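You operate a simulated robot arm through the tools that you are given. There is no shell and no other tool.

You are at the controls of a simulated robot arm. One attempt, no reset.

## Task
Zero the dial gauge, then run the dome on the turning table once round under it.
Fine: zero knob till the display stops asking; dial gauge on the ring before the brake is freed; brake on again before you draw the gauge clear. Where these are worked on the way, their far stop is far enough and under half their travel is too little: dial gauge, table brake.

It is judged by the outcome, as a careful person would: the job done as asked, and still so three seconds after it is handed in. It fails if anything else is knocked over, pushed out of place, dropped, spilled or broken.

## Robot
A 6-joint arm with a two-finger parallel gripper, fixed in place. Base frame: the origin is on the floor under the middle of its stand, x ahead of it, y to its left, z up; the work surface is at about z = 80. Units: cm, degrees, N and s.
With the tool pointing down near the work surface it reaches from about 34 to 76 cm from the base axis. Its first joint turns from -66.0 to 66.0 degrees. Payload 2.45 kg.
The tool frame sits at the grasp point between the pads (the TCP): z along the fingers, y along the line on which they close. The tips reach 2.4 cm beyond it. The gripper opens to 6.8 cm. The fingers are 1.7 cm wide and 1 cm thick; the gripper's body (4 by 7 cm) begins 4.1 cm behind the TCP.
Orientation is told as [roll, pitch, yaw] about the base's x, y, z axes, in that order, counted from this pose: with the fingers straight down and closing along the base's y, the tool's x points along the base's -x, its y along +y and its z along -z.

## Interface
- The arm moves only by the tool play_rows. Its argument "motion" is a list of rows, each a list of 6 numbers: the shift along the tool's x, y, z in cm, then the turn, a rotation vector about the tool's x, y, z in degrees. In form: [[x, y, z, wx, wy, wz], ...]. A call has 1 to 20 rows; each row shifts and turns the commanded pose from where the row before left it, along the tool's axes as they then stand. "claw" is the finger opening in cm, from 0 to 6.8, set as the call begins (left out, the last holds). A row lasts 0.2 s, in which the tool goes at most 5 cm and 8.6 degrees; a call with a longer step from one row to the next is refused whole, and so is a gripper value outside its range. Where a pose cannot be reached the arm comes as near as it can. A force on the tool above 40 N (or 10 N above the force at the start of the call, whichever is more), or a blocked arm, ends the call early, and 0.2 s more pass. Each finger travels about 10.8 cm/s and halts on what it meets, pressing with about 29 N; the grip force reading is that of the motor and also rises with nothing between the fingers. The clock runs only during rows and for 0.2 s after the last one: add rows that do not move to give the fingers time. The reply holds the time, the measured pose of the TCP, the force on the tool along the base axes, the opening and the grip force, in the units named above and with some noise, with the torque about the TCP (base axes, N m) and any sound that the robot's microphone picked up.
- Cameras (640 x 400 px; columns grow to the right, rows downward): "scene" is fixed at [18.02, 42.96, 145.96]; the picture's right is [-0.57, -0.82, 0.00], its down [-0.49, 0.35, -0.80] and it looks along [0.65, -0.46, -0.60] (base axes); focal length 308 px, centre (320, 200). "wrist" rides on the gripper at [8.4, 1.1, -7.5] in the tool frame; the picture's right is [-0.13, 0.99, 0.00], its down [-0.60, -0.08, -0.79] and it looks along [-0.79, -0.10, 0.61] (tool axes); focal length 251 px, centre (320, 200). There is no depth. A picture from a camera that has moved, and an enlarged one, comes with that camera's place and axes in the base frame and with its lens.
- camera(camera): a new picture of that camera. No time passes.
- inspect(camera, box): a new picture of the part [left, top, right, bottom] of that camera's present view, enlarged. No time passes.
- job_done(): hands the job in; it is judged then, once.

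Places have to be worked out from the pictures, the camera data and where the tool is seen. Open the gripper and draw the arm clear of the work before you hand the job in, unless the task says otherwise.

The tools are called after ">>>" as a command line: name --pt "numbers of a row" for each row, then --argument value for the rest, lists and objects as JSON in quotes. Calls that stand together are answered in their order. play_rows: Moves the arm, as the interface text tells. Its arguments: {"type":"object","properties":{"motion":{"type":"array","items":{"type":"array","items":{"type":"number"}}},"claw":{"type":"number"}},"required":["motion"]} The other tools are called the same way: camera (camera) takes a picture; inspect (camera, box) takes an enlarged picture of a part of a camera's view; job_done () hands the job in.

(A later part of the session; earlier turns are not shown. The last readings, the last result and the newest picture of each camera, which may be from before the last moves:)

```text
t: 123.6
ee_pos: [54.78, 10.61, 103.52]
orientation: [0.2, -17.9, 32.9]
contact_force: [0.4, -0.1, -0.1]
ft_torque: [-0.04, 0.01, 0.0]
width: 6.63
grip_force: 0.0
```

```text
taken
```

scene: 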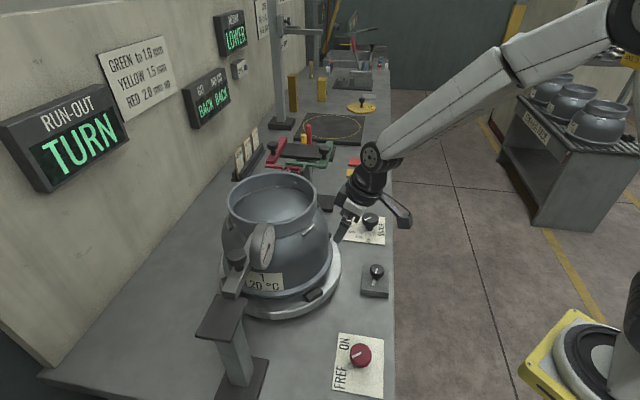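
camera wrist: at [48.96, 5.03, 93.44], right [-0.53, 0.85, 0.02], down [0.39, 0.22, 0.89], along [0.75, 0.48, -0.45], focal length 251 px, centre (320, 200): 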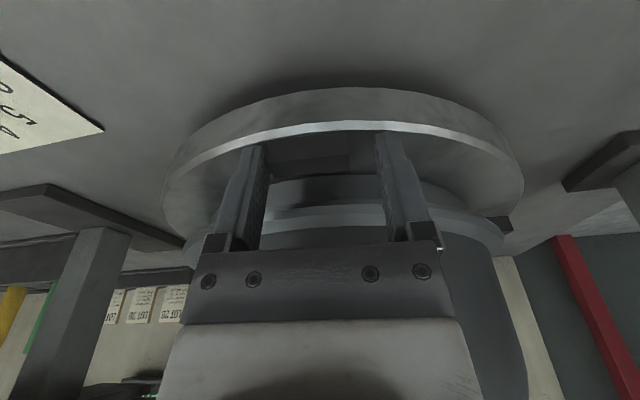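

No limits were hit this way. I'll finish the arc to the front and measure the next lug.

>>> play_rows --pt "-0.088 1.767 0.029 1.854 0 5.706" --pt "-0.088 1.767 0.029 1.854 0 5.706" --pt "-0.088 1.767 0.029 1.854 0 5.706" --pt "-0.088 1.767 0.029 1.854 0 5.706" --pt "-0.088 1.767 0.029 1.854 0 5.706" --pt "-0.05 1.0 0.016 1.05 0 3.23" --pt "0 0 0 0 0 0"

>>> camera --camera "wrist"

>>> inspect --camera "wrist" --box '[240, 0, 400, 100]'

```text
t: 125.2
ee_pos: [52.22, 20.0, 103.61]
orientation: [0.0, -17.9, -0.4]
contact_force: [-0.3, 0.2, 0.5]
ft_torque: [-0.04, -0.02, 0.0]
width: 6.63
grip_force: 0.1
```

```text
taken
camera wrist: at [41.88, 21.24, 108.09], right [0.13, 0.99, 0.04], down [0.33, -0.08, 0.94], along [0.93, -0.11, -0.34], focal length 251 px, centre (320, 200)
```

wrist: 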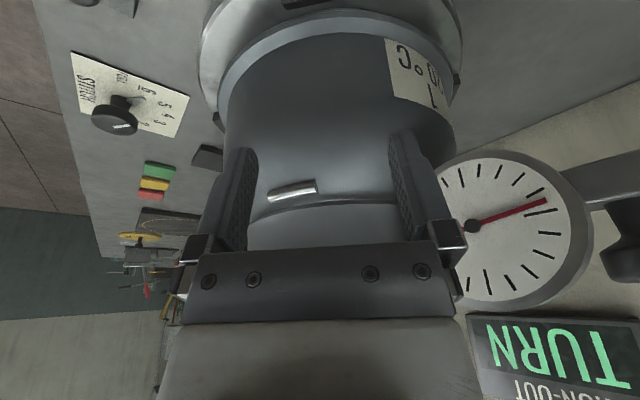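

```text
4.00 times, centred on (320, 50) of wrist
camera zoom: at [41.88, 21.24, 108.09], right [0.13, 0.99, 0.04], down [0.33, -0.08, 0.94], along [0.93, -0.11, -0.34], focal length 1006 px, centre (320, 800)
```

zoom: 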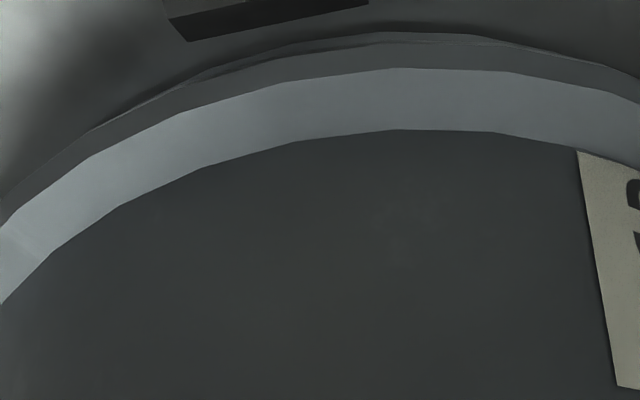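

The next lug is at about 183°, so the table has turned about 273°. I'll lower astride it at yaw 4° with the 18° tilt.

>>> play_rows --pt "0 0 0 -1.36 0 -4.18" --pt "0.5 -0.15 2.0 0 0 0" --pt "0.5 -0.15 2.0 0 0 0" --pt "0.5 -0.15 2.0 0 0 0" --pt "0.5 -0.15 2.0 0 0 0" --pt "0.5 -0.15 2.0 0 0 0" --pt "0.5 -0.15 2.0 0 0 0" --pt "0 0 0 0 0 0"

>>> inspect --camera "wrist" --box '[220, 60, 420, 220]'

```text
t: 127.0
ee_pos: [53.29, 19.34, 91.21]
orientation: [0.1, -17.8, 3.9]
contact_force: [-0.7, -0.7, 0.6]
ft_torque: [0.02, 0.0, 0.01]
width: 6.62
grip_force: 0.1
```

```text
2.50 times, centred on (320, 140) of wrist
camera zoom: at [42.81, 19.72, 95.63], right [0.05, 1.0, 0.04], down [0.34, -0.06, 0.94], along [0.94, -0.04, -0.34], focal length 629 px, centre (320, 350)
```

zoom: 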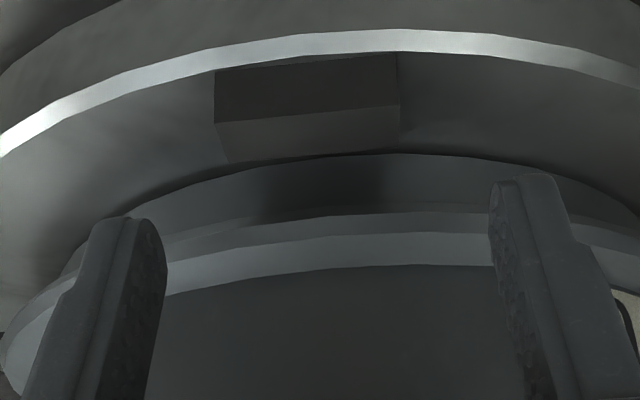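

The lug is well centred between the fingers. I'll finish the descent and check the force.

>>> play_rows --pt "0.25 -0.065 0.83 0 0 0" --pt "0.25 -0.065 0.83 0 0 0" --pt "0.25 -0.065 0.83 0 0 0" --pt "0.25 -0.065 0.8 0 0 0" --pt "0 0 0 0 0 0"

>>> inspect --camera "wrist" --box '[220, 80, 420, 240]'

>>> inspect --camera "scene" --box '[200, 170, 400, 330]'

```text
t: 128.2
ee_pos: [53.2, 18.98, 87.86]
orientation: [0.1, -17.9, 4.0]
contact_force: [-0.1, 0.0, 0.5]
ft_torque: [-0.03, 0.0, 0.03]
width: 6.58
grip_force: 0.0
```

```text
2.50 times, centred on (320, 160) of wrist
camera zoom: at [42.87, 19.43, 92.33], right [0.05, 1.0, 0.04], down [0.34, -0.06, 0.94], along [0.94, -0.04, -0.34], focal length 629 px, centre (320, 300)
```

zoom: 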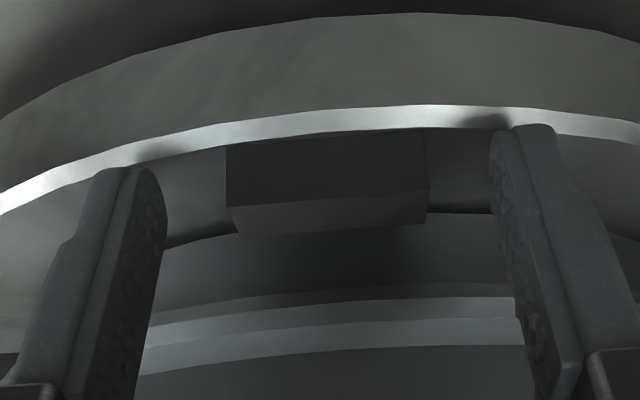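

```text
2.50 times, centred on (300, 250) of scene
camera zoom: at [18.02, 42.96, 145.96], right [-0.57, -0.82, 0.0], down [-0.49, 0.35, -0.8], along [0.65, -0.46, -0.6], focal length 769 px, centre (370, 75)
```

zoom: 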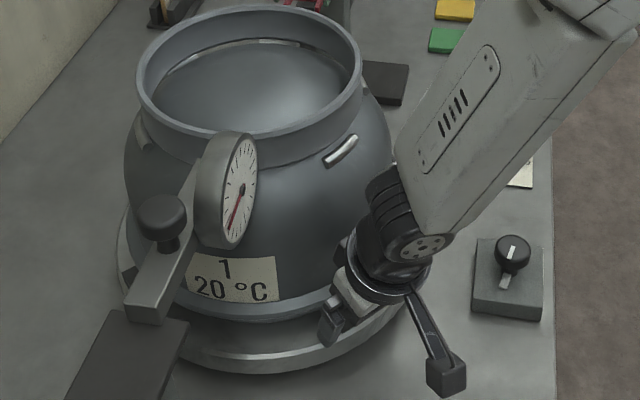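

Contact-free and astride. I'll narrow the fingers and sweep the first 45° of the final stroke.

>>> play_rows --pt "-0.17 0 0.05 0 0 0" --pt "-0.02 -0.819 0.007 -0.925 0 -2.853" --pt "-0.02 -0.819 0.007 -0.925 0 -2.853" --pt "-0.02 -0.819 0.007 -0.925 0 -2.853" --pt "-0.02 -0.819 0.007 -0.925 0 -2.853" --pt "-0.02 -0.819 0.007 -0.925 0 -2.853" --pt "-0.02 -0.819 0.007 -0.925 0 -2.853" --pt "-0.02 -0.819 0.007 -0.925 0 -2.853" --pt "-0.02 -0.819 0.007 -0.925 0 -2.853" --pt "-0.02 -0.819 0.007 -0.925 0 -2.853" --pt "-0.02 -0.819 0.007 -0.925 0 -2.853" --pt "-0.02 -0.819 0.007 -0.925 0 -2.853" --pt "-0.02 -0.819 0.007 -0.925 0 -2.853" --pt "-0.02 -0.819 0.007 -0.925 0 -2.853" --pt "-0.02 -0.819 0.007 -0.925 0 -2.853" --pt "-0.02 -0.819 0.007 -0.925 0 -2.853" --pt "0 0 0 0 0 0" --claw 5.2

>>> inspect --camera "wrist" --box '[220, 80, 420, 240]'

>>> camera --camera "scene"

```text
t: 131.8
ee_pos: [57.97, 9.3, 87.75]
orientation: [0.3, -17.7, 45.5]
contact_force: [-0.1, 0.0, 0.0]
ft_torque: [0.03, -0.01, -0.02]
width: 5.2
grip_force: 0.1
out of reach, approached as far as the arm can: row 6, 7, 8
```

```text
2.50 times, centred on (320, 160) of wrist
camera zoom: at [49.82, 2.74, 92.23], right [-0.62, 0.78, 0.04], down [0.29, 0.18, 0.94], along [0.73, 0.6, -0.34], focal length 629 px, centre (320, 300)
```

zoom: 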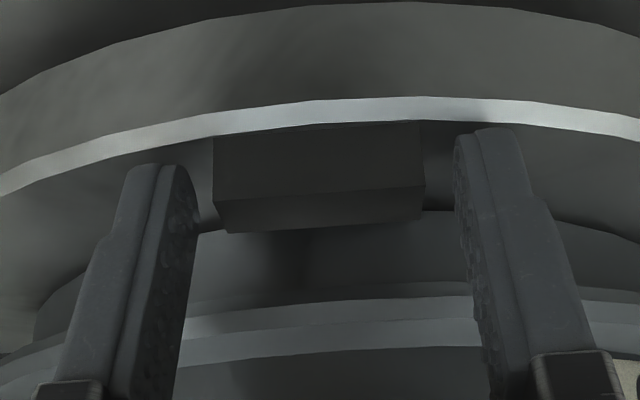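

```text
taken
```

scene: 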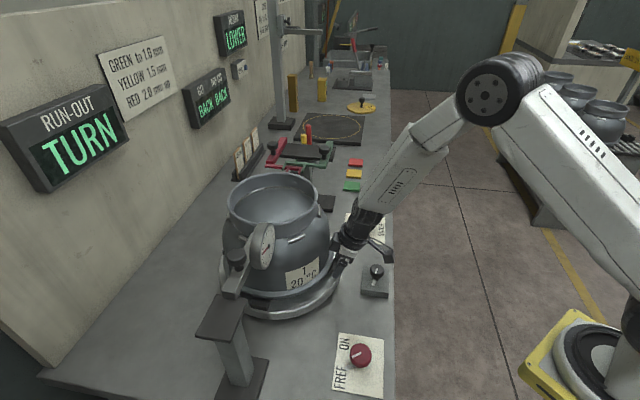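

Only a small deviation near the singular spot, and no load. I'll nudge outward 0.2 cm and complete the stroke to about yaw 93°.

>>> play_rows --pt "0.19 0 -0.06 0 0 0" --pt "-0.02 -0.815 0.007 -0.925 0 -2.853" --pt "-0.02 -0.815 0.007 -0.925 0 -2.853" --pt "-0.02 -0.815 0.007 -0.925 0 -2.853" --pt "-0.02 -0.815 0.007 -0.925 0 -2.853" --pt "-0.02 -0.815 0.007 -0.925 0 -2.853" --pt "-0.02 -0.815 0.007 -0.925 0 -2.853" --pt "-0.02 -0.815 0.007 -0.925 0 -2.853" --pt "-0.02 -0.815 0.007 -0.925 0 -2.853" --pt "-0.02 -0.815 0.007 -0.925 0 -2.853" --pt "-0.02 -0.815 0.007 -0.925 0 -2.853" --pt "-0.02 -0.815 0.007 -0.925 0 -2.853" --pt "-0.02 -0.815 0.007 -0.925 0 -2.853" --pt "-0.02 -0.815 0.007 -0.925 0 -2.853" --pt "-0.02 -0.815 0.007 -0.925 0 -2.853" --pt "-0.02 -0.815 0.007 -0.925 0 -2.853" --pt "-0.02 -0.815 0.007 -0.925 0 -2.853" --pt "0 0 0 0 0 0"

>>> inspect --camera "wrist" --box '[220, 80, 420, 240]'

>>> camera --camera "scene"

```text
t: 135.6
ee_pos: [69.61, 4.81, 87.55]
orientation: [0.3, -18.0, 93.3]
contact_force: [0.1, -8.8, 11.0]
ft_torque: [0.12, -0.38, -0.07]
width: 5.18
grip_force: 0.0
```

```text
2.50 times, centred on (320, 160) of wrist
camera zoom: at [69.01, -5.57, 92.07], right [-1.0, 0.06, 0.05], down [0.07, 0.33, 0.94], along [0.04, 0.94, -0.34], focal length 629 px, centre (320, 300)
```

zoom: 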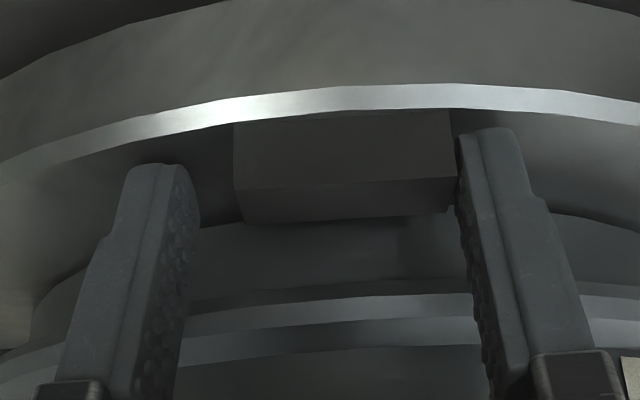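

```text
taken
```

scene: 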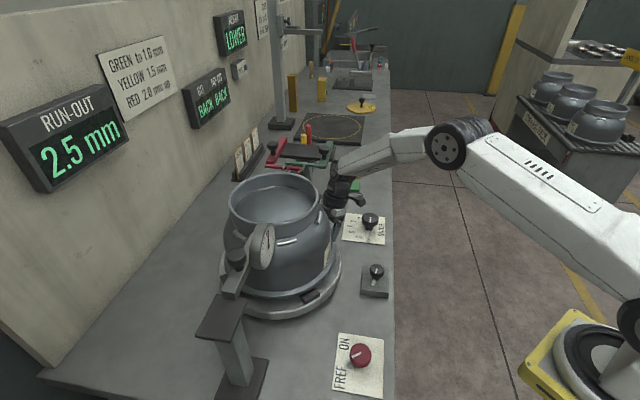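

The display now reads 2.5 mm, so the full turn has been measured. I'll retract from the lug, rise, and arc back part of the way before going to the brake.

>>> play_rows --pt "0 0.15 -0.8 0 0 0" --pt "0 0 -1.2 0 0 0" --pt "0 0 -2.0 0 0 0" --pt "-0.927 0 -2.853 0 0 0" --pt "-0.927 0 -2.853 0 0 0" --pt "-0.927 0 -2.853 0 0 0" --pt "-0.927 0 -2.853 0 0 0" --pt "0 0 0 0 0 0" --claw 6.6

>>> play_rows --pt "-0.088 1.767 0.029 1.854 0 5.706" --pt "-0.088 1.767 0.029 1.854 0 5.706" --pt "-0.088 1.767 0.029 1.854 0 5.706" --pt "-0.088 1.767 0.029 1.854 0 5.706" --pt "-0.088 1.767 0.029 1.854 0 5.706" --pt "-0.088 1.767 0.029 1.854 0 5.706" --pt "-0.088 1.767 0.029 1.854 0 5.706" --pt "-0.088 1.767 0.029 1.854 0 5.706" --pt "0 0 0 0 0 0"

>>> camera --camera "scene"

```text
t: 137.4
ee_pos: [69.67, 3.54, 103.19]
orientation: [0.5, -18.0, 93.4]
contact_force: [-0.1, 0.1, 0.5]
ft_torque: [0.01, 0.02, 0.0]
width: 6.6
grip_force: 0.1
```

```text
t: 139.4
ee_pos: [56.65, 8.48, 103.55]
orientation: [0.4, -17.6, 45.2]
contact_force: [0.0, 0.2, -0.9]
ft_torque: [-0.01, 0.0, 0.03]
width: 6.62
grip_force: 0.1
```

```text
taken
```

scene: 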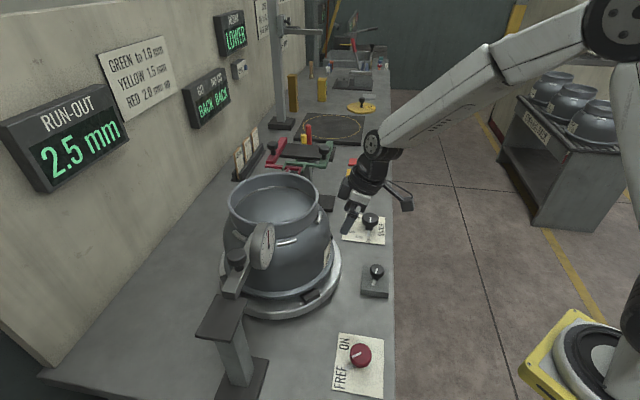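

The brake comes next. The wrist looks flipped again (panel on the underside of the forearm), so I'll move to free space and unwind it the way that worked before.

>>> play_rows --pt "1.78 0.92 -1.48 0 0 0" --pt "1.78 0.92 -1.48 0 0 0" --pt "1.78 0.92 -1.48 0 0 0" --pt "1.78 0.92 -1.48 0 0 0" --pt "0 0 0 0 -6.5 0" --pt "0 0 0 0 -6.5 0" --pt "0 0 0 0 -6.5 0" --pt "0 0 0 0 -6.5 0" --pt "0 0 0 0 -6.5 0" --pt "0 0 0 0 0 0"

>>> camera --camera "scene"

```text
t: 141.6
ee_pos: [48.05, 4.91, 106.95]
orientation: [0.6, -50.2, 45.0]
contact_force: [-0.6, -0.6, -0.2]
ft_torque: [-0.01, 0.01, -0.01]
width: 6.62
grip_force: 0.1
```

```text
taken
```

scene: 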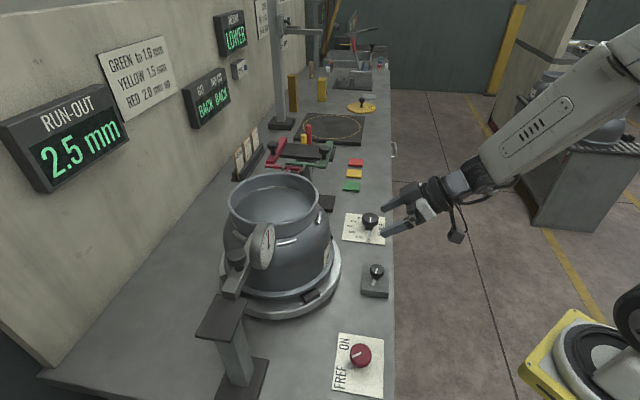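

Same posture as in the earlier unwinding. Now I'll swing it into the arm's plane and bring it back toward vertical.

>>> play_rows --pt "0 0 0 4.98 0 4.18" --pt "0 0 0 4.98 0 4.18" --pt "0 0 0 4.98 0 4.18" --pt "0 0 0 4.98 0 4.18" --pt "0 0 0 4.98 0 4.18" --pt "0 0 0 4.98 0 4.18" --pt "0 0 0 0 0 0"

>>> play_rows --pt "0 0 0 0 8 0" --pt "0 0 0 0 8 0" --pt "0 0 0 0 8 0" --pt "0 0 0 0 8 0" --pt "0 0 0 0 8 0" --pt "0 0 0 0 0 0"

>>> camera --camera "scene"

```text
t: 143.2
ee_pos: [49.01, 1.34, 106.69]
orientation: [0.8, -49.9, 6.0]
contact_force: [-1.0, -0.8, 0.4]
ft_torque: [0.01, 0.01, 0.0]
width: 6.63
grip_force: 0.0
out of reach, approached as far as the arm can: row 5, 6
```

```text
t: 144.6
ee_pos: [49.04, 3.04, 106.65]
orientation: [5.6, -28.8, 6.9]
contact_force: [0.1, 0.1, -0.3]
ft_torque: [0.01, 0.01, 0.0]
width: 6.62
grip_force: 0.1
out of reach, approached as far as the arm can: row 2, 3, 4, 5
```

```text
taken
```

scene: 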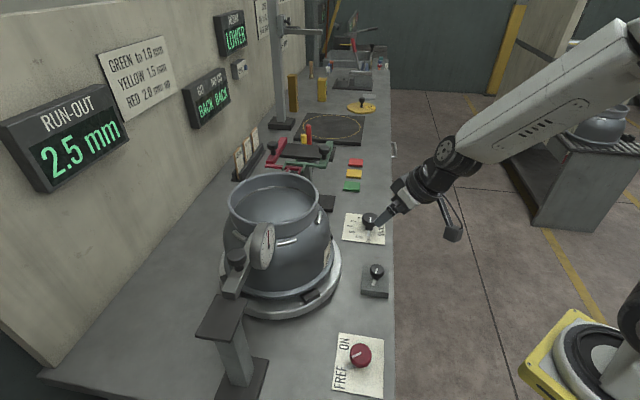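

That attempt passed too close to the singularity and stayed flipped. I'll retry with a wider circle: swing left, tilt out to about 65°, then come into the arm's plane.

>>> play_rows --pt "0 0 0 -3.37 0.6 -6.1" --pt "0 0 0 -3.37 0.6 -6.1" --pt "0 0 0 -3.37 0.6 -6.1" --pt "0 0 0 -3.37 0.6 -6.1" --pt "0 0 0 -3.37 0.6 -6.1" --pt "0 0 0 -3.37 0.6 -6.1" --pt "0 0 0 5.6 0 0" --pt "0 0 0 0 -6 0" --pt "0 0 0 0 -6 0" --pt "0 0 0 0 -6 0" --pt "0 0 0 0 -6 0" --pt "0 0 0 0 -6 0" --pt "0 0 0 0 -6 0" --pt "0 0 0 0 0 0"

>>> camera --camera "scene"

```text
t: 147.6
ee_pos: [48.98, 3.05, 106.61]
orientation: [-0.2, -64.7, 49.1]
contact_force: [0.5, 0.6, -1.3]
ft_torque: [0.01, -0.02, 0.0]
width: 6.62
grip_force: 0.1
```

```text
taken
```

scene: 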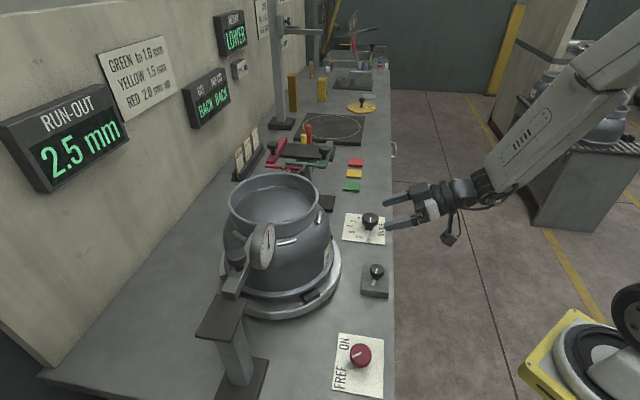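

No limits this time. Now I'll swing into the arm's plane at this larger tilt.

>>> play_rows --pt "0 0 0 5.88 0 2.78" --pt "0 0 0 5.88 0 2.78" --pt "0 0 0 5.88 0 2.78" --pt "0 0 0 5.88 0 2.78" --pt "0 0 0 0 0 0"

>>> play_rows --pt "0 0 0 2.94 0 1.39" --pt "0 0 0 2.94 0 1.39" --pt "0 0 0 2.94 0 1.39" --pt "0 0 0 2.94 0 1.39" --pt "0 0 0 2.94 0 1.39" --pt "0 0 0 2.94 0 1.39" --pt "0 0 0 0 0 0"

>>> camera --camera "scene"

```text
t: 148.8
ee_pos: [49.97, 2.97, 106.64]
orientation: [-0.3, -64.7, 23.0]
contact_force: [0.7, 0.2, -0.4]
ft_torque: [0.03, 0.0, -0.01]
width: 6.6
grip_force: 0.0
out of reach, approached as far as the arm can: row 4
```

```text
t: 150.4
ee_pos: [51.22, -2.22, 109.04]
orientation: [0.8, -64.6, 3.0]
contact_force: [0.0, 0.0, 0.7]
ft_torque: [0.0, 0.02, 0.03]
width: 6.59
grip_force: 0.1
out of reach, approached as far as the arm can: row 1, 2, 3, 4, 5, 6
```

```text
taken
```

scene: 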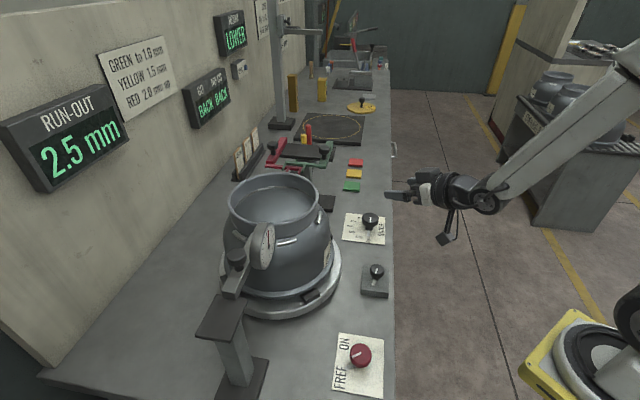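

The forearm now looks unwound. I'll align exactly with the arm's plane and tilt back up in quick steps to cross over.

>>> play_rows --pt "0 0 0 0 7 0" --pt "0 0 0 2.7 4 1.8" --pt "0 0 0 2.2 0 1.8" --pt "0 0 0 0 0 0"

>>> camera --camera "scene"

```text
t: 151.4
ee_pos: [50.56, -5.33, 108.39]
orientation: [0.4, -53.6, -2.8]
contact_force: [0.5, -0.4, 1.0]
ft_torque: [-0.01, 0.01, -0.02]
width: 6.62
grip_force: 0.0
out of reach, approached as far as the arm can: row 2, 3
```

```text
taken
```

scene: 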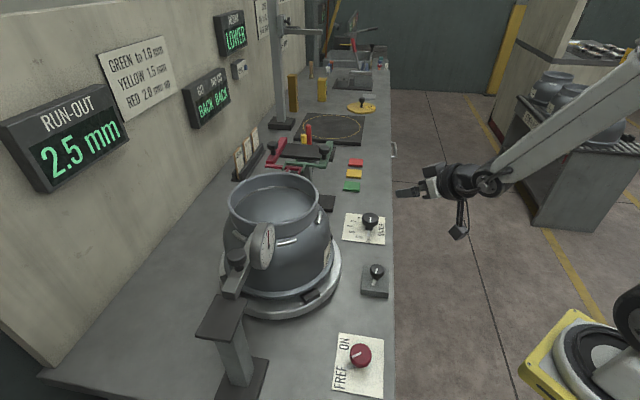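

There is still resistance to coming into plane. I'll look closely at the forearm and wrist to judge the joint state.

>>> inspect --camera "scene" --box '[390, 40, 640, 260]'

>>> camera --camera "wrist"

```text
1.82 times, centred on (515, 150) of scene
camera zoom: at [18.02, 42.96, 145.96], right [-0.57, -0.82, 0.0], down [-0.49, 0.35, -0.8], along [0.65, -0.46, -0.6], focal length 559 px, centre (-34, 291)
```

zoom: 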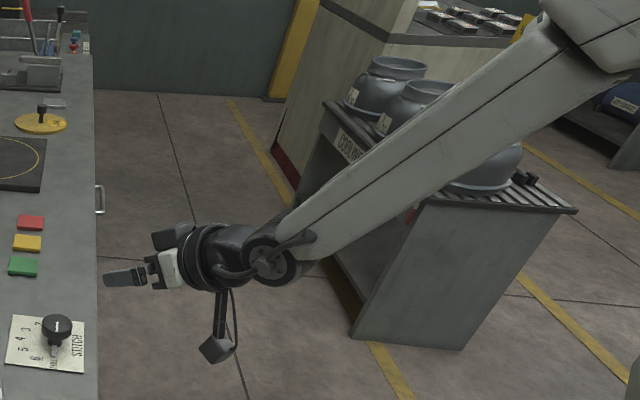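

```text
taken
camera wrist: at [39.56, -3.72, 106.03], right [0.12, 0.99, 0.11], down [-0.28, -0.07, 0.96], along [0.95, -0.15, 0.27], focal length 251 px, centre (320, 200)
```

wrist: 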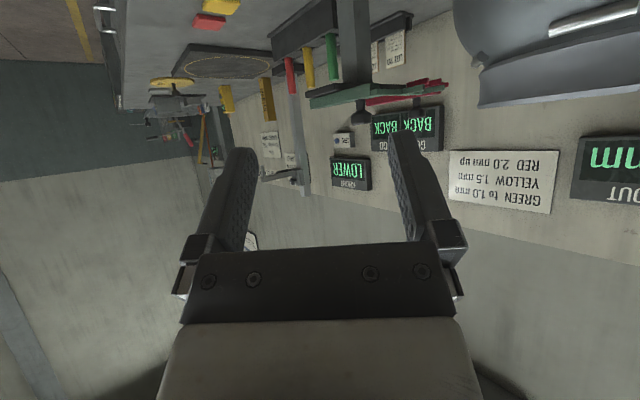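

The cable side of the wrist hub faces the camera now, whereas the bolted disc did before, so I've actually wound it the other way; the state after the last stroke was the normal one. I'll retrace: swing back left, then tilt up.

>>> play_rows --pt "0 0 0 -5.5 0 -4.07" --pt "0 0 0 -5.5 0 -4.07" --pt "0 0 0 -5.5 0 -4.07" --pt "0 0 0 -5.5 0 -4.07" --pt "0 0 0 -5.5 0 -4.07" --pt "0 0 0 -5.5 0 -4.07" --pt "0 0 0 -5.5 0 -4.07" --pt "0 0 0 0 7 0" --pt "0 0 0 0 7 0" --pt "0 0 0 0 7 0" --pt "0 0 0 0 7 0" --pt "0 0 0 0 7 0" --pt "0 0 0 0 0 0"

>>> camera --camera "scene"

>>> inspect --camera "scene" --box '[360, 40, 560, 260]'

```text
t: 154.2
ee_pos: [50.62, -5.33, 108.51]
orientation: [-0.2, -18.6, 45.2]
contact_force: [0.1, 0.6, 1.1]
ft_torque: [0.0, -0.01, -0.01]
width: 6.59
grip_force: 0.0
```

```text
taken
```

scene: 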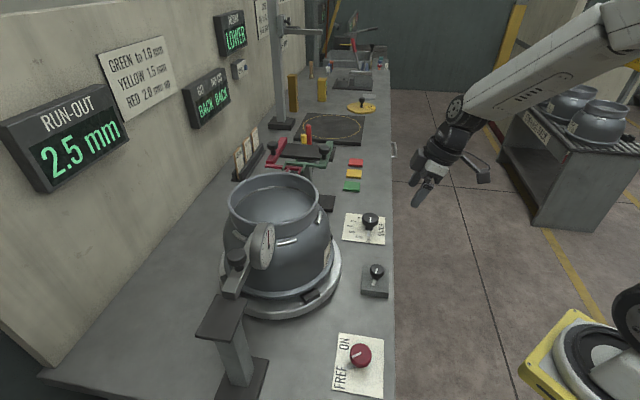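

```text
1.82 times, centred on (460, 150) of scene
camera zoom: at [18.02, 42.96, 145.96], right [-0.57, -0.82, 0.0], down [-0.49, 0.35, -0.8], along [0.65, -0.46, -0.6], focal length 559 px, centre (66, 291)
```

zoom: 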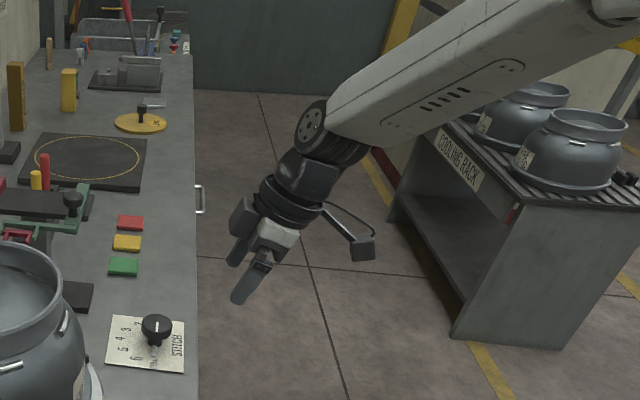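

The pose is clean again. Rather than guess, I'll test: stand the tool vertical here in free space and turn it clockwise to see whether any row is limited.

>>> play_rows --pt "0 0 0 0 6.2 0" --pt "0 0 0 0 6.2 0" --pt "0 0 0 0 6.2 0" --pt "0 0 0 0 0 7" --pt "0 0 0 0 0 7" --pt "0 0 0 0 0 7" --pt "0 0 0 0 0 7" --pt "0 0 0 0 0 7" --pt "0 0 0 0 0 7" --pt "0 0 0 0 0 7" --pt "0 0 0 0 0 0"

>>> inspect --camera "scene" --box '[360, 40, 560, 260]'

```text
t: 156.6
ee_pos: [50.69, -5.32, 108.37]
orientation: [0.0, -0.2, -4.0]
contact_force: [-0.1, -0.8, -0.3]
ft_torque: [0.0, 0.04, -0.02]
width: 6.58
grip_force: 0.0
```

```text
1.82 times, centred on (460, 150) of scene
camera zoom: at [18.02, 42.96, 145.96], right [-0.57, -0.82, 0.0], down [-0.49, 0.35, -0.8], along [0.65, -0.46, -0.6], focal length 559 px, centre (66, 291)
```

zoom: 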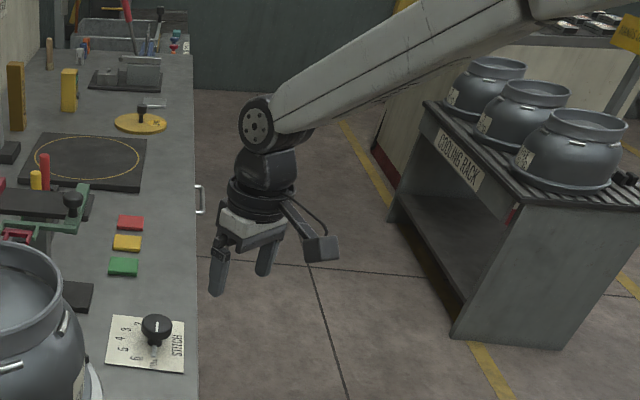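

Fully reached so far. I'll turn further clockwise to confirm there's room.

>>> play_rows --pt "0 0 0 0 0 7" --pt "0 0 0 0 0 7" --pt "0 0 0 0 0 7" --pt "0 0 0 0 0 7" --pt "0 0 0 0 0 7" --pt "0 0 0 0 0 7" --pt "0 0 0 0 0 0"

```text
t: 158.2
ee_pos: [50.57, -5.35, 108.26]
orientation: [0.0, -0.3, -46.1]
contact_force: [-0.1, -0.9, -0.5]
ft_torque: [-0.01, 0.01, 0.04]
width: 6.6
grip_force: 0.1
```

The wrist turns freely to −46°, so there's plenty of room. I'll go to above the brake knob and turn to yaw 85° for a clockwise twist from FREE to ON.

>>> play_rows --pt "3.67 1.16 0 0 0 0" --pt "3.67 1.16 0 0 0 0" --pt "3.67 1.16 0 0 0 0" --pt "3.67 1.16 0 0 0 0" --pt "3.67 1.16 0 0 0 0" --pt "3.67 1.16 0 0 0 0" --pt "3.67 1.16 0 0 0 0" --pt "0 0 0 0 0 0"

>>> play_rows --pt "0 0 0 0 0 -8.2" --pt "0 0 0 0 0 -8.2" --pt "0 0 0 0 0 -8.2" --pt "0 0 0 0 0 -8.2" --pt "0 0 0 0 0 -8.2" --pt "0 0 0 0 0 -8.2" --pt "0 0 0 0 0 -8.2" --pt "0 0 0 0 0 -8.2" --pt "0 0 0 0 0 -8.2" --pt "0 0 0 0 0 -8.2" --pt "0 0 0 0 0 -8.2" --pt "0 0 0 0 0 -8.2" --pt "0 0 0 0 0 -8.2" --pt "0 0 0 0 0 -8.2" --pt "0 0 0 0 0 -8.2" --pt "0 0 0 0 0 -8.2" --pt "0 0 0 0 0 0"

>>> camera --camera "wrist"

>>> camera --camera "scene"

```text
t: 160.0
ee_pos: [38.89, 18.83, 108.53]
orientation: [0.0, -0.2, -45.9]
contact_force: [-0.7, 0.0, 0.3]
ft_torque: [0.0, -0.01, -0.01]
width: 6.6
grip_force: 0.1
```

```text
t: 163.6
ee_pos: [38.61, 18.77, 108.31]
orientation: [-0.2, 0.0, 85.5]
contact_force: [0.2, 0.4, 0.1]
ft_torque: [0.02, -0.01, 0.03]
width: 6.61
grip_force: 0.0
```

```text
taken
camera wrist: at [36.75, 10.58, 115.74], right [-0.98, 0.21, 0.0], down [0.12, 0.6, 0.79], along [0.17, 0.78, -0.61], focal length 251 px, centre (320, 200)
```

wrist: 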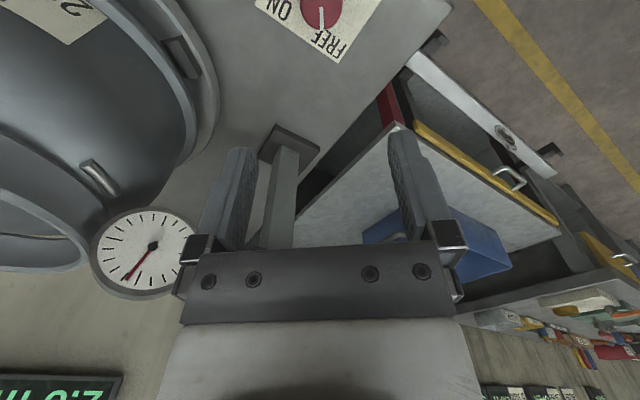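

```text
taken
```

scene: 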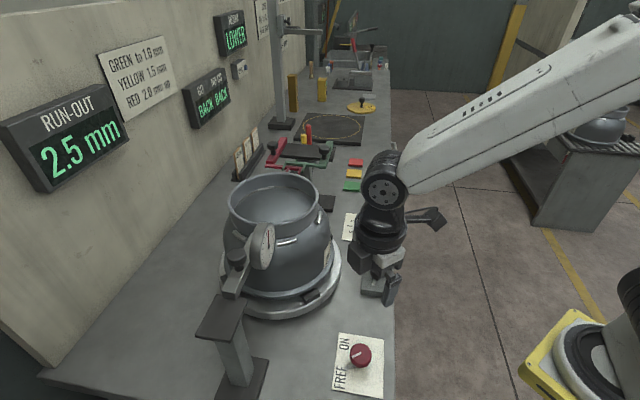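

No limits, and the wrist looks as it did originally. I'll descend to z ≈ 91 over the red knob and check centring.

>>> play_rows --pt "0 0 2.9 0 0 0" --pt "0 0 2.9 0 0 0" --pt "0 0 2.9 0 0 0" --pt "0 0 2.9 0 0 0" --pt "0 0 2.9 0 0 0" --pt "0 0 2.9 0 0 0" --pt "0 0 0 0 0 0" --claw 6.8

>>> inspect --camera "wrist" --box '[220, 40, 420, 200]'

```text
t: 165.2
ee_pos: [38.61, 18.75, 90.89]
orientation: [-0.1, -0.1, 85.2]
contact_force: [0.6, -0.5, -0.5]
ft_torque: [0.01, 0.0, -0.01]
width: 6.81
grip_force: 0.0
```

```text
2.50 times, centred on (320, 120) of wrist
camera zoom: at [36.72, 10.52, 98.35], right [-0.98, 0.21, 0.0], down [0.12, 0.6, 0.79], along [0.17, 0.78, -0.61], focal length 629 px, centre (320, 400)
```

zoom: 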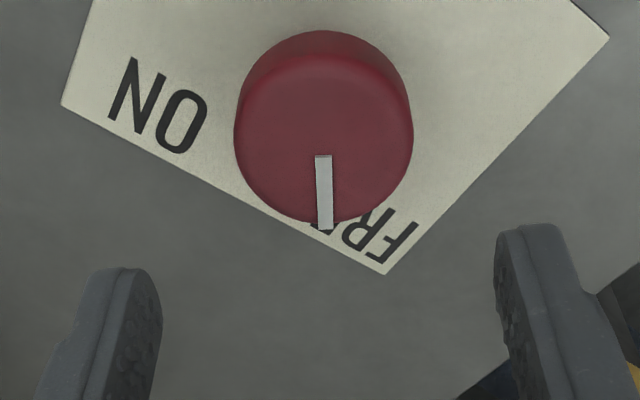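

The knob is centred laterally and the pointer is at FREE. I'll descend to z ≈ 84 and close on it.

>>> play_rows --pt "0.03 0.06 1.2 0 0 0" --pt "0 0 1.2 0 0 0" --pt "0 0 1.2 0 0 0" --pt "0 0 1.2 0 0 0" --pt "0 0 1.2 0 0 0" --pt "0 0 0.9 0 0 0" --pt "0 0 0 0 0 0"

>>> play_rows --pt "0 0 0 0 0 0" --pt "0 0 0 0 0 0" --pt "0 0 0 0 0 0" --claw 3.4

>>> inspect --camera "wrist" --box '[220, 80, 420, 240]'

```text
t: 166.8
ee_pos: [38.52, 18.76, 84.08]
orientation: [-0.2, 0.0, 85.3]
contact_force: [0.6, 0.0, -0.8]
ft_torque: [0.0, 0.04, -0.01]
width: 6.79
grip_force: 0.1
```

```text
t: 167.6
ee_pos: [38.52, 19.0, 84.04]
orientation: [-0.2, 0.1, 85.3]
contact_force: [-0.3, 0.3, -2.3]
ft_torque: [0.09, 0.04, -0.05]
width: 4.33
grip_force: 45.3
```

```text
2.50 times, centred on (320, 160) of wrist
camera zoom: at [36.65, 10.55, 91.48], right [-0.98, 0.21, 0.0], down [0.13, 0.6, 0.79], along [0.17, 0.77, -0.61], focal length 629 px, centre (320, 300)
```

zoom: 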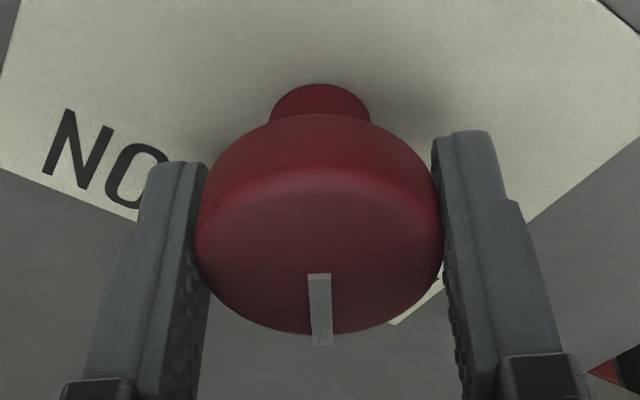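

Gripped cleanly. Now I'll turn clockwise from FREE toward ON, 40° first.

>>> play_rows --pt "0 0.017 0 0 0 5" --pt "0 0.017 0 0 0 5" --pt "0 0.017 0 0 0 5" --pt "0 0.017 0 0 0 5" --pt "0 0.017 0 0 0 5" --pt "0 0.017 0 0 0 5" --pt "0 0.017 0 0 0 5" --pt "0 0.017 0 0 0 5" --pt "0 0 0 0 0 0"

>>> inspect --camera "wrist" --box '[220, 80, 420, 240]'

```text
t: 169.6
ee_pos: [38.62, 18.77, 83.95]
orientation: [-0.2, -0.2, 45.2]
contact_force: [18.7, -12.2, -19.1]
ft_torque: [0.27, -0.57, 0.02]
width: 4.33
grip_force: 44.5
```

```text
2.50 times, centred on (320, 160) of wrist
camera zoom: at [31.76, 13.61, 91.45], right [-0.61, 0.79, 0.0], down [0.48, 0.37, 0.8], along [0.63, 0.49, -0.61], focal length 629 px, centre (320, 300)
```

zoom: 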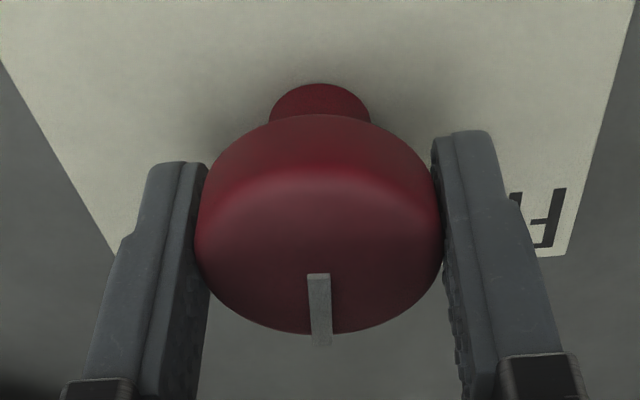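

Turned 40° with the knob following. There's about 22 N of side load from my offset, so I'll relieve it by 0.18 cm and continue.

>>> play_rows --pt "0 -0.18 0 0 0 0" --pt "0 -0.005 0 0 0 5" --pt "0 -0.005 0 0 0 5" --pt "0 -0.005 0 0 0 5" --pt "0 -0.005 0 0 0 5" --pt "0 0 0 0 0 0"

>>> inspect --camera "wrist" --box '[220, 80, 420, 240]'

```text
t: 171.0
ee_pos: [38.67, 18.78, 83.99]
orientation: [-0.1, -0.2, 25.3]
contact_force: [-9.1, 24.2, 11.9]
ft_torque: [0.07, 0.56, -0.02]
width: 4.32
grip_force: 44.3
```

```text
2.50 times, centred on (320, 160) of wrist
camera zoom: at [30.42, 16.18, 91.45], right [-0.31, 0.95, 0.0], down [0.58, 0.19, 0.8], along [0.76, 0.24, -0.61], focal length 629 px, centre (320, 300)
```

zoom: 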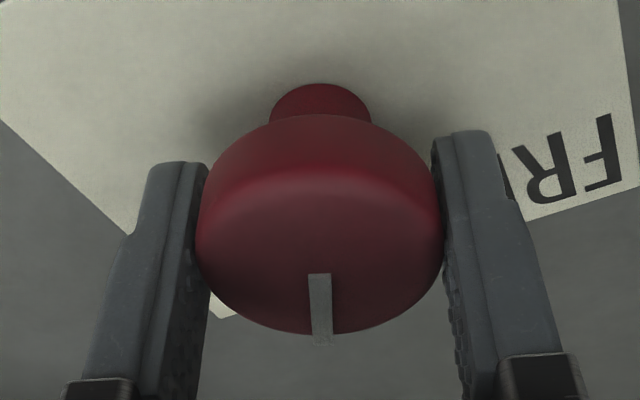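

60° turned. I'll relieve the side load the other way and continue to the stop.

>>> play_rows --pt "0 0.17 0 0 0 0" --pt "0 0.01 0 0 0 5" --pt "0 0.01 0 0 0 5" --pt "0 0.01 0 0 0 5" --pt "0 0 0 0 0 0"

>>> inspect --camera "wrist" --box '[220, 80, 420, 240]'

```text
t: 172.2
ee_pos: [38.41, 18.77, 83.95]
orientation: [-0.1, 0.2, 10.2]
contact_force: [4.9, -9.9, -7.8]
ft_torque: [-0.01, -0.4, -0.05]
width: 4.36
grip_force: 38.3
```

```text
2.50 times, centred on (320, 160) of wrist
camera zoom: at [29.81, 18.35, 91.33], right [-0.05, 1.0, 0.0], down [0.61, 0.03, 0.79], along [0.79, 0.04, -0.61], focal length 629 px, centre (320, 300)
```

zoom: 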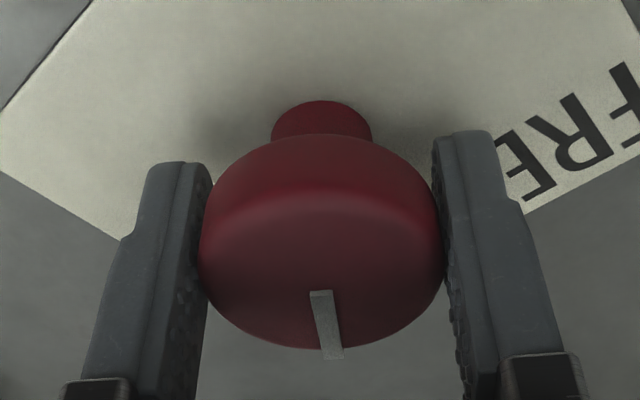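

The pointer has begun to lag in the grip, which indicates the ON stop. One more small turn to confirm.

>>> play_rows --pt "0 0 0 0 0 4" --pt "0 0 0 0 0 4" --pt "0 0 0 0 0 0"

>>> inspect --camera "wrist" --box '[220, 80, 420, 240]'

```text
t: 173.0
ee_pos: [38.43, 18.75, 83.88]
orientation: [-0.2, 0.1, 2.4]
contact_force: [2.4, -18.1, -15.8]
ft_torque: [-0.1, 0.05, 0.57]
width: 4.34
grip_force: 45.0
```

```text
2.50 times, centred on (320, 160) of wrist
camera zoom: at [29.9, 19.54, 91.41], right [0.09, 1.0, 0.0], down [0.61, -0.05, 0.79], along [0.79, -0.07, -0.61], focal length 629 px, centre (320, 300)
```

zoom: 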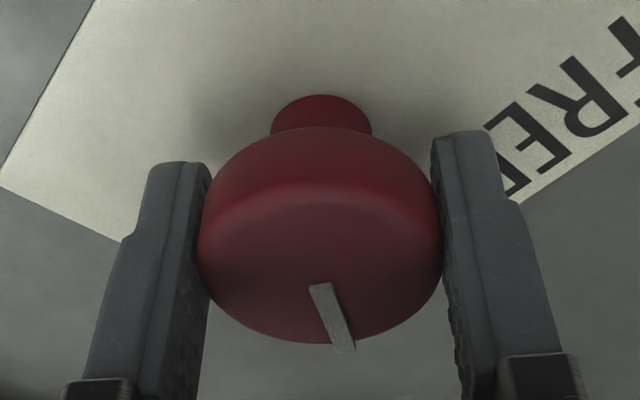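

Torque of 0.57 N·m and slip confirm the knob is at the ON stop. I'll release and rise, then check the pointer and display.

>>> play_rows --pt "0 0 0 0 0 0" --pt "0 0 0 0 0 0" --pt "0 0 0 0 0 0" --pt "0 0 -1.0 0 0 0" --pt "0 0 -1.5 0 0 0" --pt "0 0 -2.0 0 0 0" --pt "0 0 -3.0 0 0 0" --pt "0 0 -4.0 0 0 0" --pt "0 0 -4.0 0 0 0" --pt "0 0 -4.0 0 0 0" --pt "0 0 -4.0 0 0 0" --pt "0 0 -4.0 0 0 0" --pt "0 0 -4.0 0 0 0" --pt "0 0 -4.0 0 0 0" --pt "0 0 0 0 0 0" --claw 6.8

>>> camera --camera "scene"

>>> inspect --camera "scene" --box '[325, 320, 405, 400]'

```text
t: 176.2
ee_pos: [38.56, 18.73, 119.38]
orientation: [0.0, -0.1, 2.3]
contact_force: [0.8, 1.1, 0.3]
ft_torque: [0.0, -0.02, 0.0]
width: 6.81
grip_force: 0.0
```

```text
taken
```

scene: 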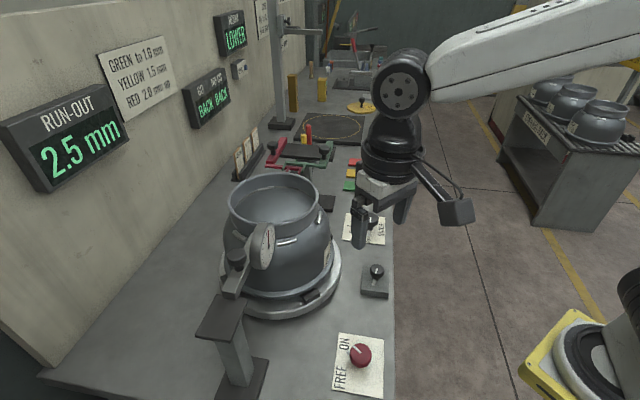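

```text
5.00 times, centred on (365, 360) of scene
camera zoom: at [18.02, 42.96, 145.96], right [-0.57, -0.82, 0.0], down [-0.49, 0.35, -0.8], along [0.65, -0.46, -0.6], focal length 1538 px, centre (95, -600)
```

zoom: 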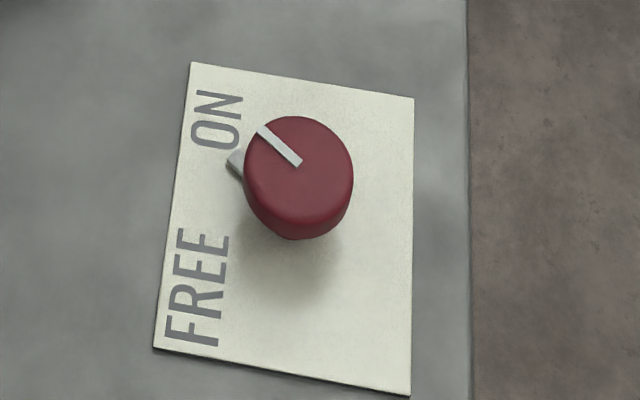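

The brake pointer is back at ON and the reading holds at 2.5 mm. Now I'll go to above the gauge's slide knob near (54.9, 33.95), with yaw −80° as before.

>>> play_rows --pt "0 0 -0.2 0 0 8.23" --pt "0 0 -0.2 0 0 8.23" --pt "0 0 -0.2 0 0 8.23" --pt "0 0 -0.2 0 0 8.23" --pt "0 0 -0.2 0 0 8.23" --pt "0 0 -0.2 0 0 8.23" --pt "0 0 -0.2 0 0 8.23" --pt "0 0 -0.2 0 0 8.23" --pt "0 0 0 0 0 8.23" --pt "0 0 0 0 0 8.23" --pt "2.02 3.127 0 0 0 0" --pt "2.02 3.127 0 0 0 0" --pt "2.02 3.127 0 0 0 0" --pt "2.02 3.127 0 0 0 0" --pt "2.02 3.127 0 0 0 0" --pt "2.02 3.127 0 0 0 0" --pt "0 0 0 0 0 0" --claw 6.0

>>> camera --camera "wrist"

>>> inspect --camera "wrist" --box '[260, 20, 420, 180]'

```text
t: 179.8
ee_pos: [54.92, 34.25, 121.24]
orientation: [0.1, -0.2, -80.1]
contact_force: [-0.5, 0.6, 0.4]
ft_torque: [0.01, -0.01, 0.01]
width: 6.0
grip_force: 0.1
```

```text
taken
camera wrist: at [54.39, 42.82, 128.8], right [1.0, 0.05, 0.0], down [0.03, -0.61, 0.79], along [0.04, -0.79, -0.61], focal length 251 px, centre (320, 200)
```

wrist: 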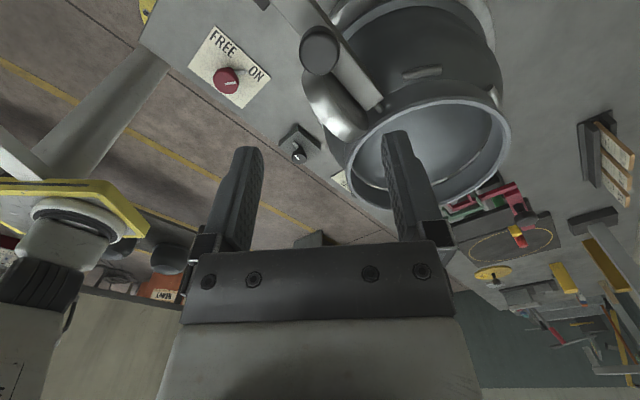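

```text
2.50 times, centred on (340, 100) of wrist
camera zoom: at [54.39, 42.82, 128.8], right [1.0, 0.05, 0.0], down [0.03, -0.61, 0.79], along [0.04, -0.79, -0.61], focal length 629 px, centre (270, 450)
```

zoom: 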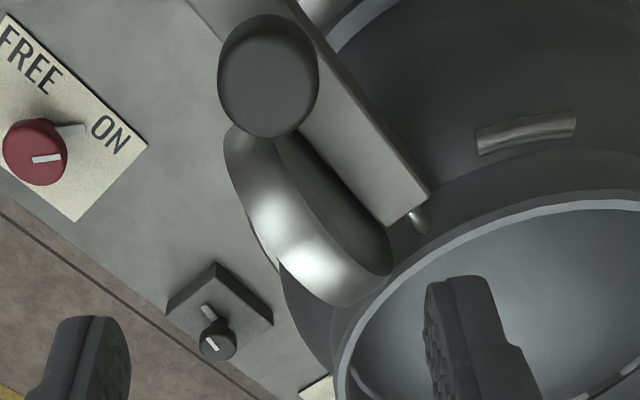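

The knob is right below. I'll correct 0.3 cm and descend to z ≈ 107.35 as before.

>>> play_rows --pt "-0.295 -0.052 1.9 0 0 0" --pt "0 0 2.0 0 0 0" --pt "0 0 2.0 0 0 0" --pt "0 0 2.0 0 0 0" --pt "0 0 1.6 0 0 0" --pt "0 0 1.4 0 0 0" --pt "0 0 1.2 0 0 0" --pt "0 0 1.0 0 0 0" --pt "0 0 0.8 0 0 0" --pt "0 0 0 0 0 0"

>>> inspect --camera "wrist" --box '[220, 80, 420, 240]'

```text
t: 182.0
ee_pos: [54.86, 33.84, 107.19]
orientation: [0.2, -0.1, -80.0]
contact_force: [-0.3, 1.0, 0.2]
ft_torque: [0.05, -0.01, 0.0]
width: 5.99
grip_force: 0.1
```

```text
2.50 times, centred on (320, 160) of wrist
camera zoom: at [54.37, 42.31, 114.69], right [1.0, 0.05, 0.0], down [0.03, -0.61, 0.79], along [0.04, -0.79, -0.61], focal length 629 px, centre (320, 300)
```

zoom: 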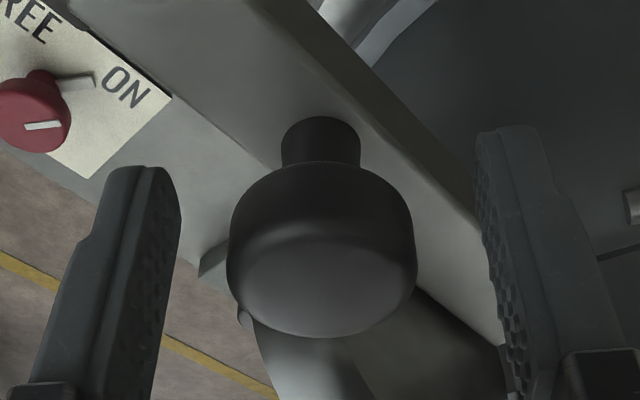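

Centred on the knob. I'll close on it.

>>> play_rows --pt "0 0 0 0 0 0" --pt "0 0 0 0 0 0" --pt "0 0 0 0 0 0" --claw 2.4

```text
t: 182.8
ee_pos: [54.98, 33.81, 107.25]
orientation: [0.2, 0.0, -80.0]
contact_force: [7.2, 4.3, -4.2]
ft_torque: [0.07, -0.13, 0.02]
width: 3.15
grip_force: 44.8
```

Held at 3.15 cm. Now I'll draw the carriage back along the slide, away from the ring, 4 cm first.

>>> play_rows --pt "0.411 -0.285 0 0 0 0" --pt "0.411 -0.285 0 0 0 0" --pt "0.411 -0.285 0 0 0 0" --pt "0.411 -0.285 0 0 0 0" --pt "0.411 -0.285 0 0 0 0" --pt "0.411 -0.285 0 0 0 0" --pt "0.411 -0.285 0 0 0 0" --pt "0.411 -0.285 0 0 0 0" --pt "0 0 0 0 0 0"

>>> camera --camera "scene"

```text
t: 184.8
ee_pos: [52.12, 36.59, 107.26]
orientation: [0.2, -0.1, -80.0]
contact_force: [10.2, 10.5, -1.3]
ft_torque: [-0.45, -0.11, -0.19]
width: 3.14
grip_force: 44.9
```

```text
taken
```

scene: 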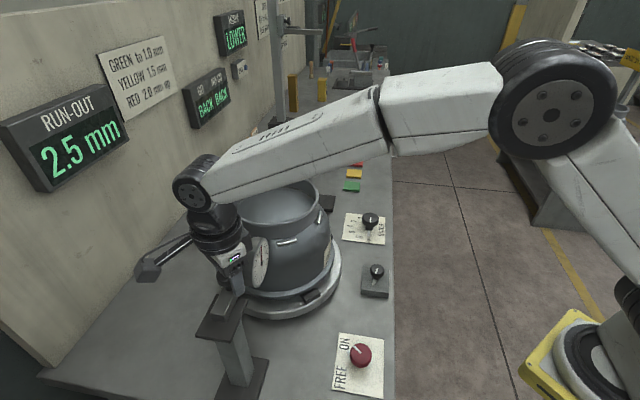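

The carriage is sliding back cleanly and the reading is held. I'll continue until the home stop.

>>> play_rows --pt "0.37 -0.257 0 0 0 0" --pt "0.37 -0.257 0 0 0 0" --pt "0.37 -0.257 0 0 0 0" --pt "0.37 -0.257 0 0 0 0" --pt "0.37 -0.257 0 0 0 0" --pt "0.37 -0.257 0 0 0 0" --pt "0.37 -0.257 0 0 0 0" --pt "0.25 -0.171 0 0 0 0" --pt "0.25 -0.171 0 0 0 0" --pt "0.25 -0.171 0 0 0 0" --pt "0 0 0 0 0 0"

>>> camera --camera "scene"

```text
t: 187.2
ee_pos: [49.62, 39.12, 107.2]
orientation: [0.2, -0.2, -80.3]
contact_force: [34.6, -16.1, -1.7]
ft_torque: [0.35, -0.07, -0.27]
width: 3.15
grip_force: 44.7
```

```text
taken
```

scene: 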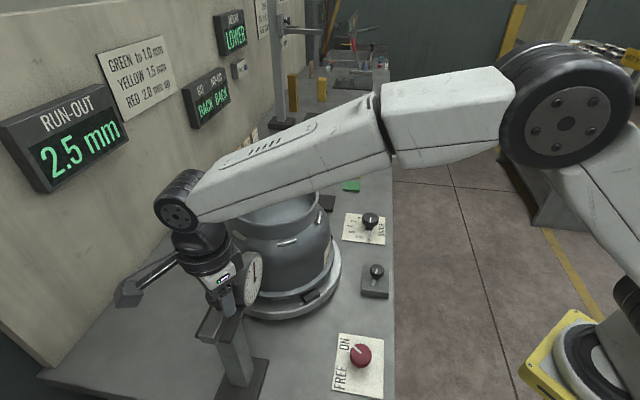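

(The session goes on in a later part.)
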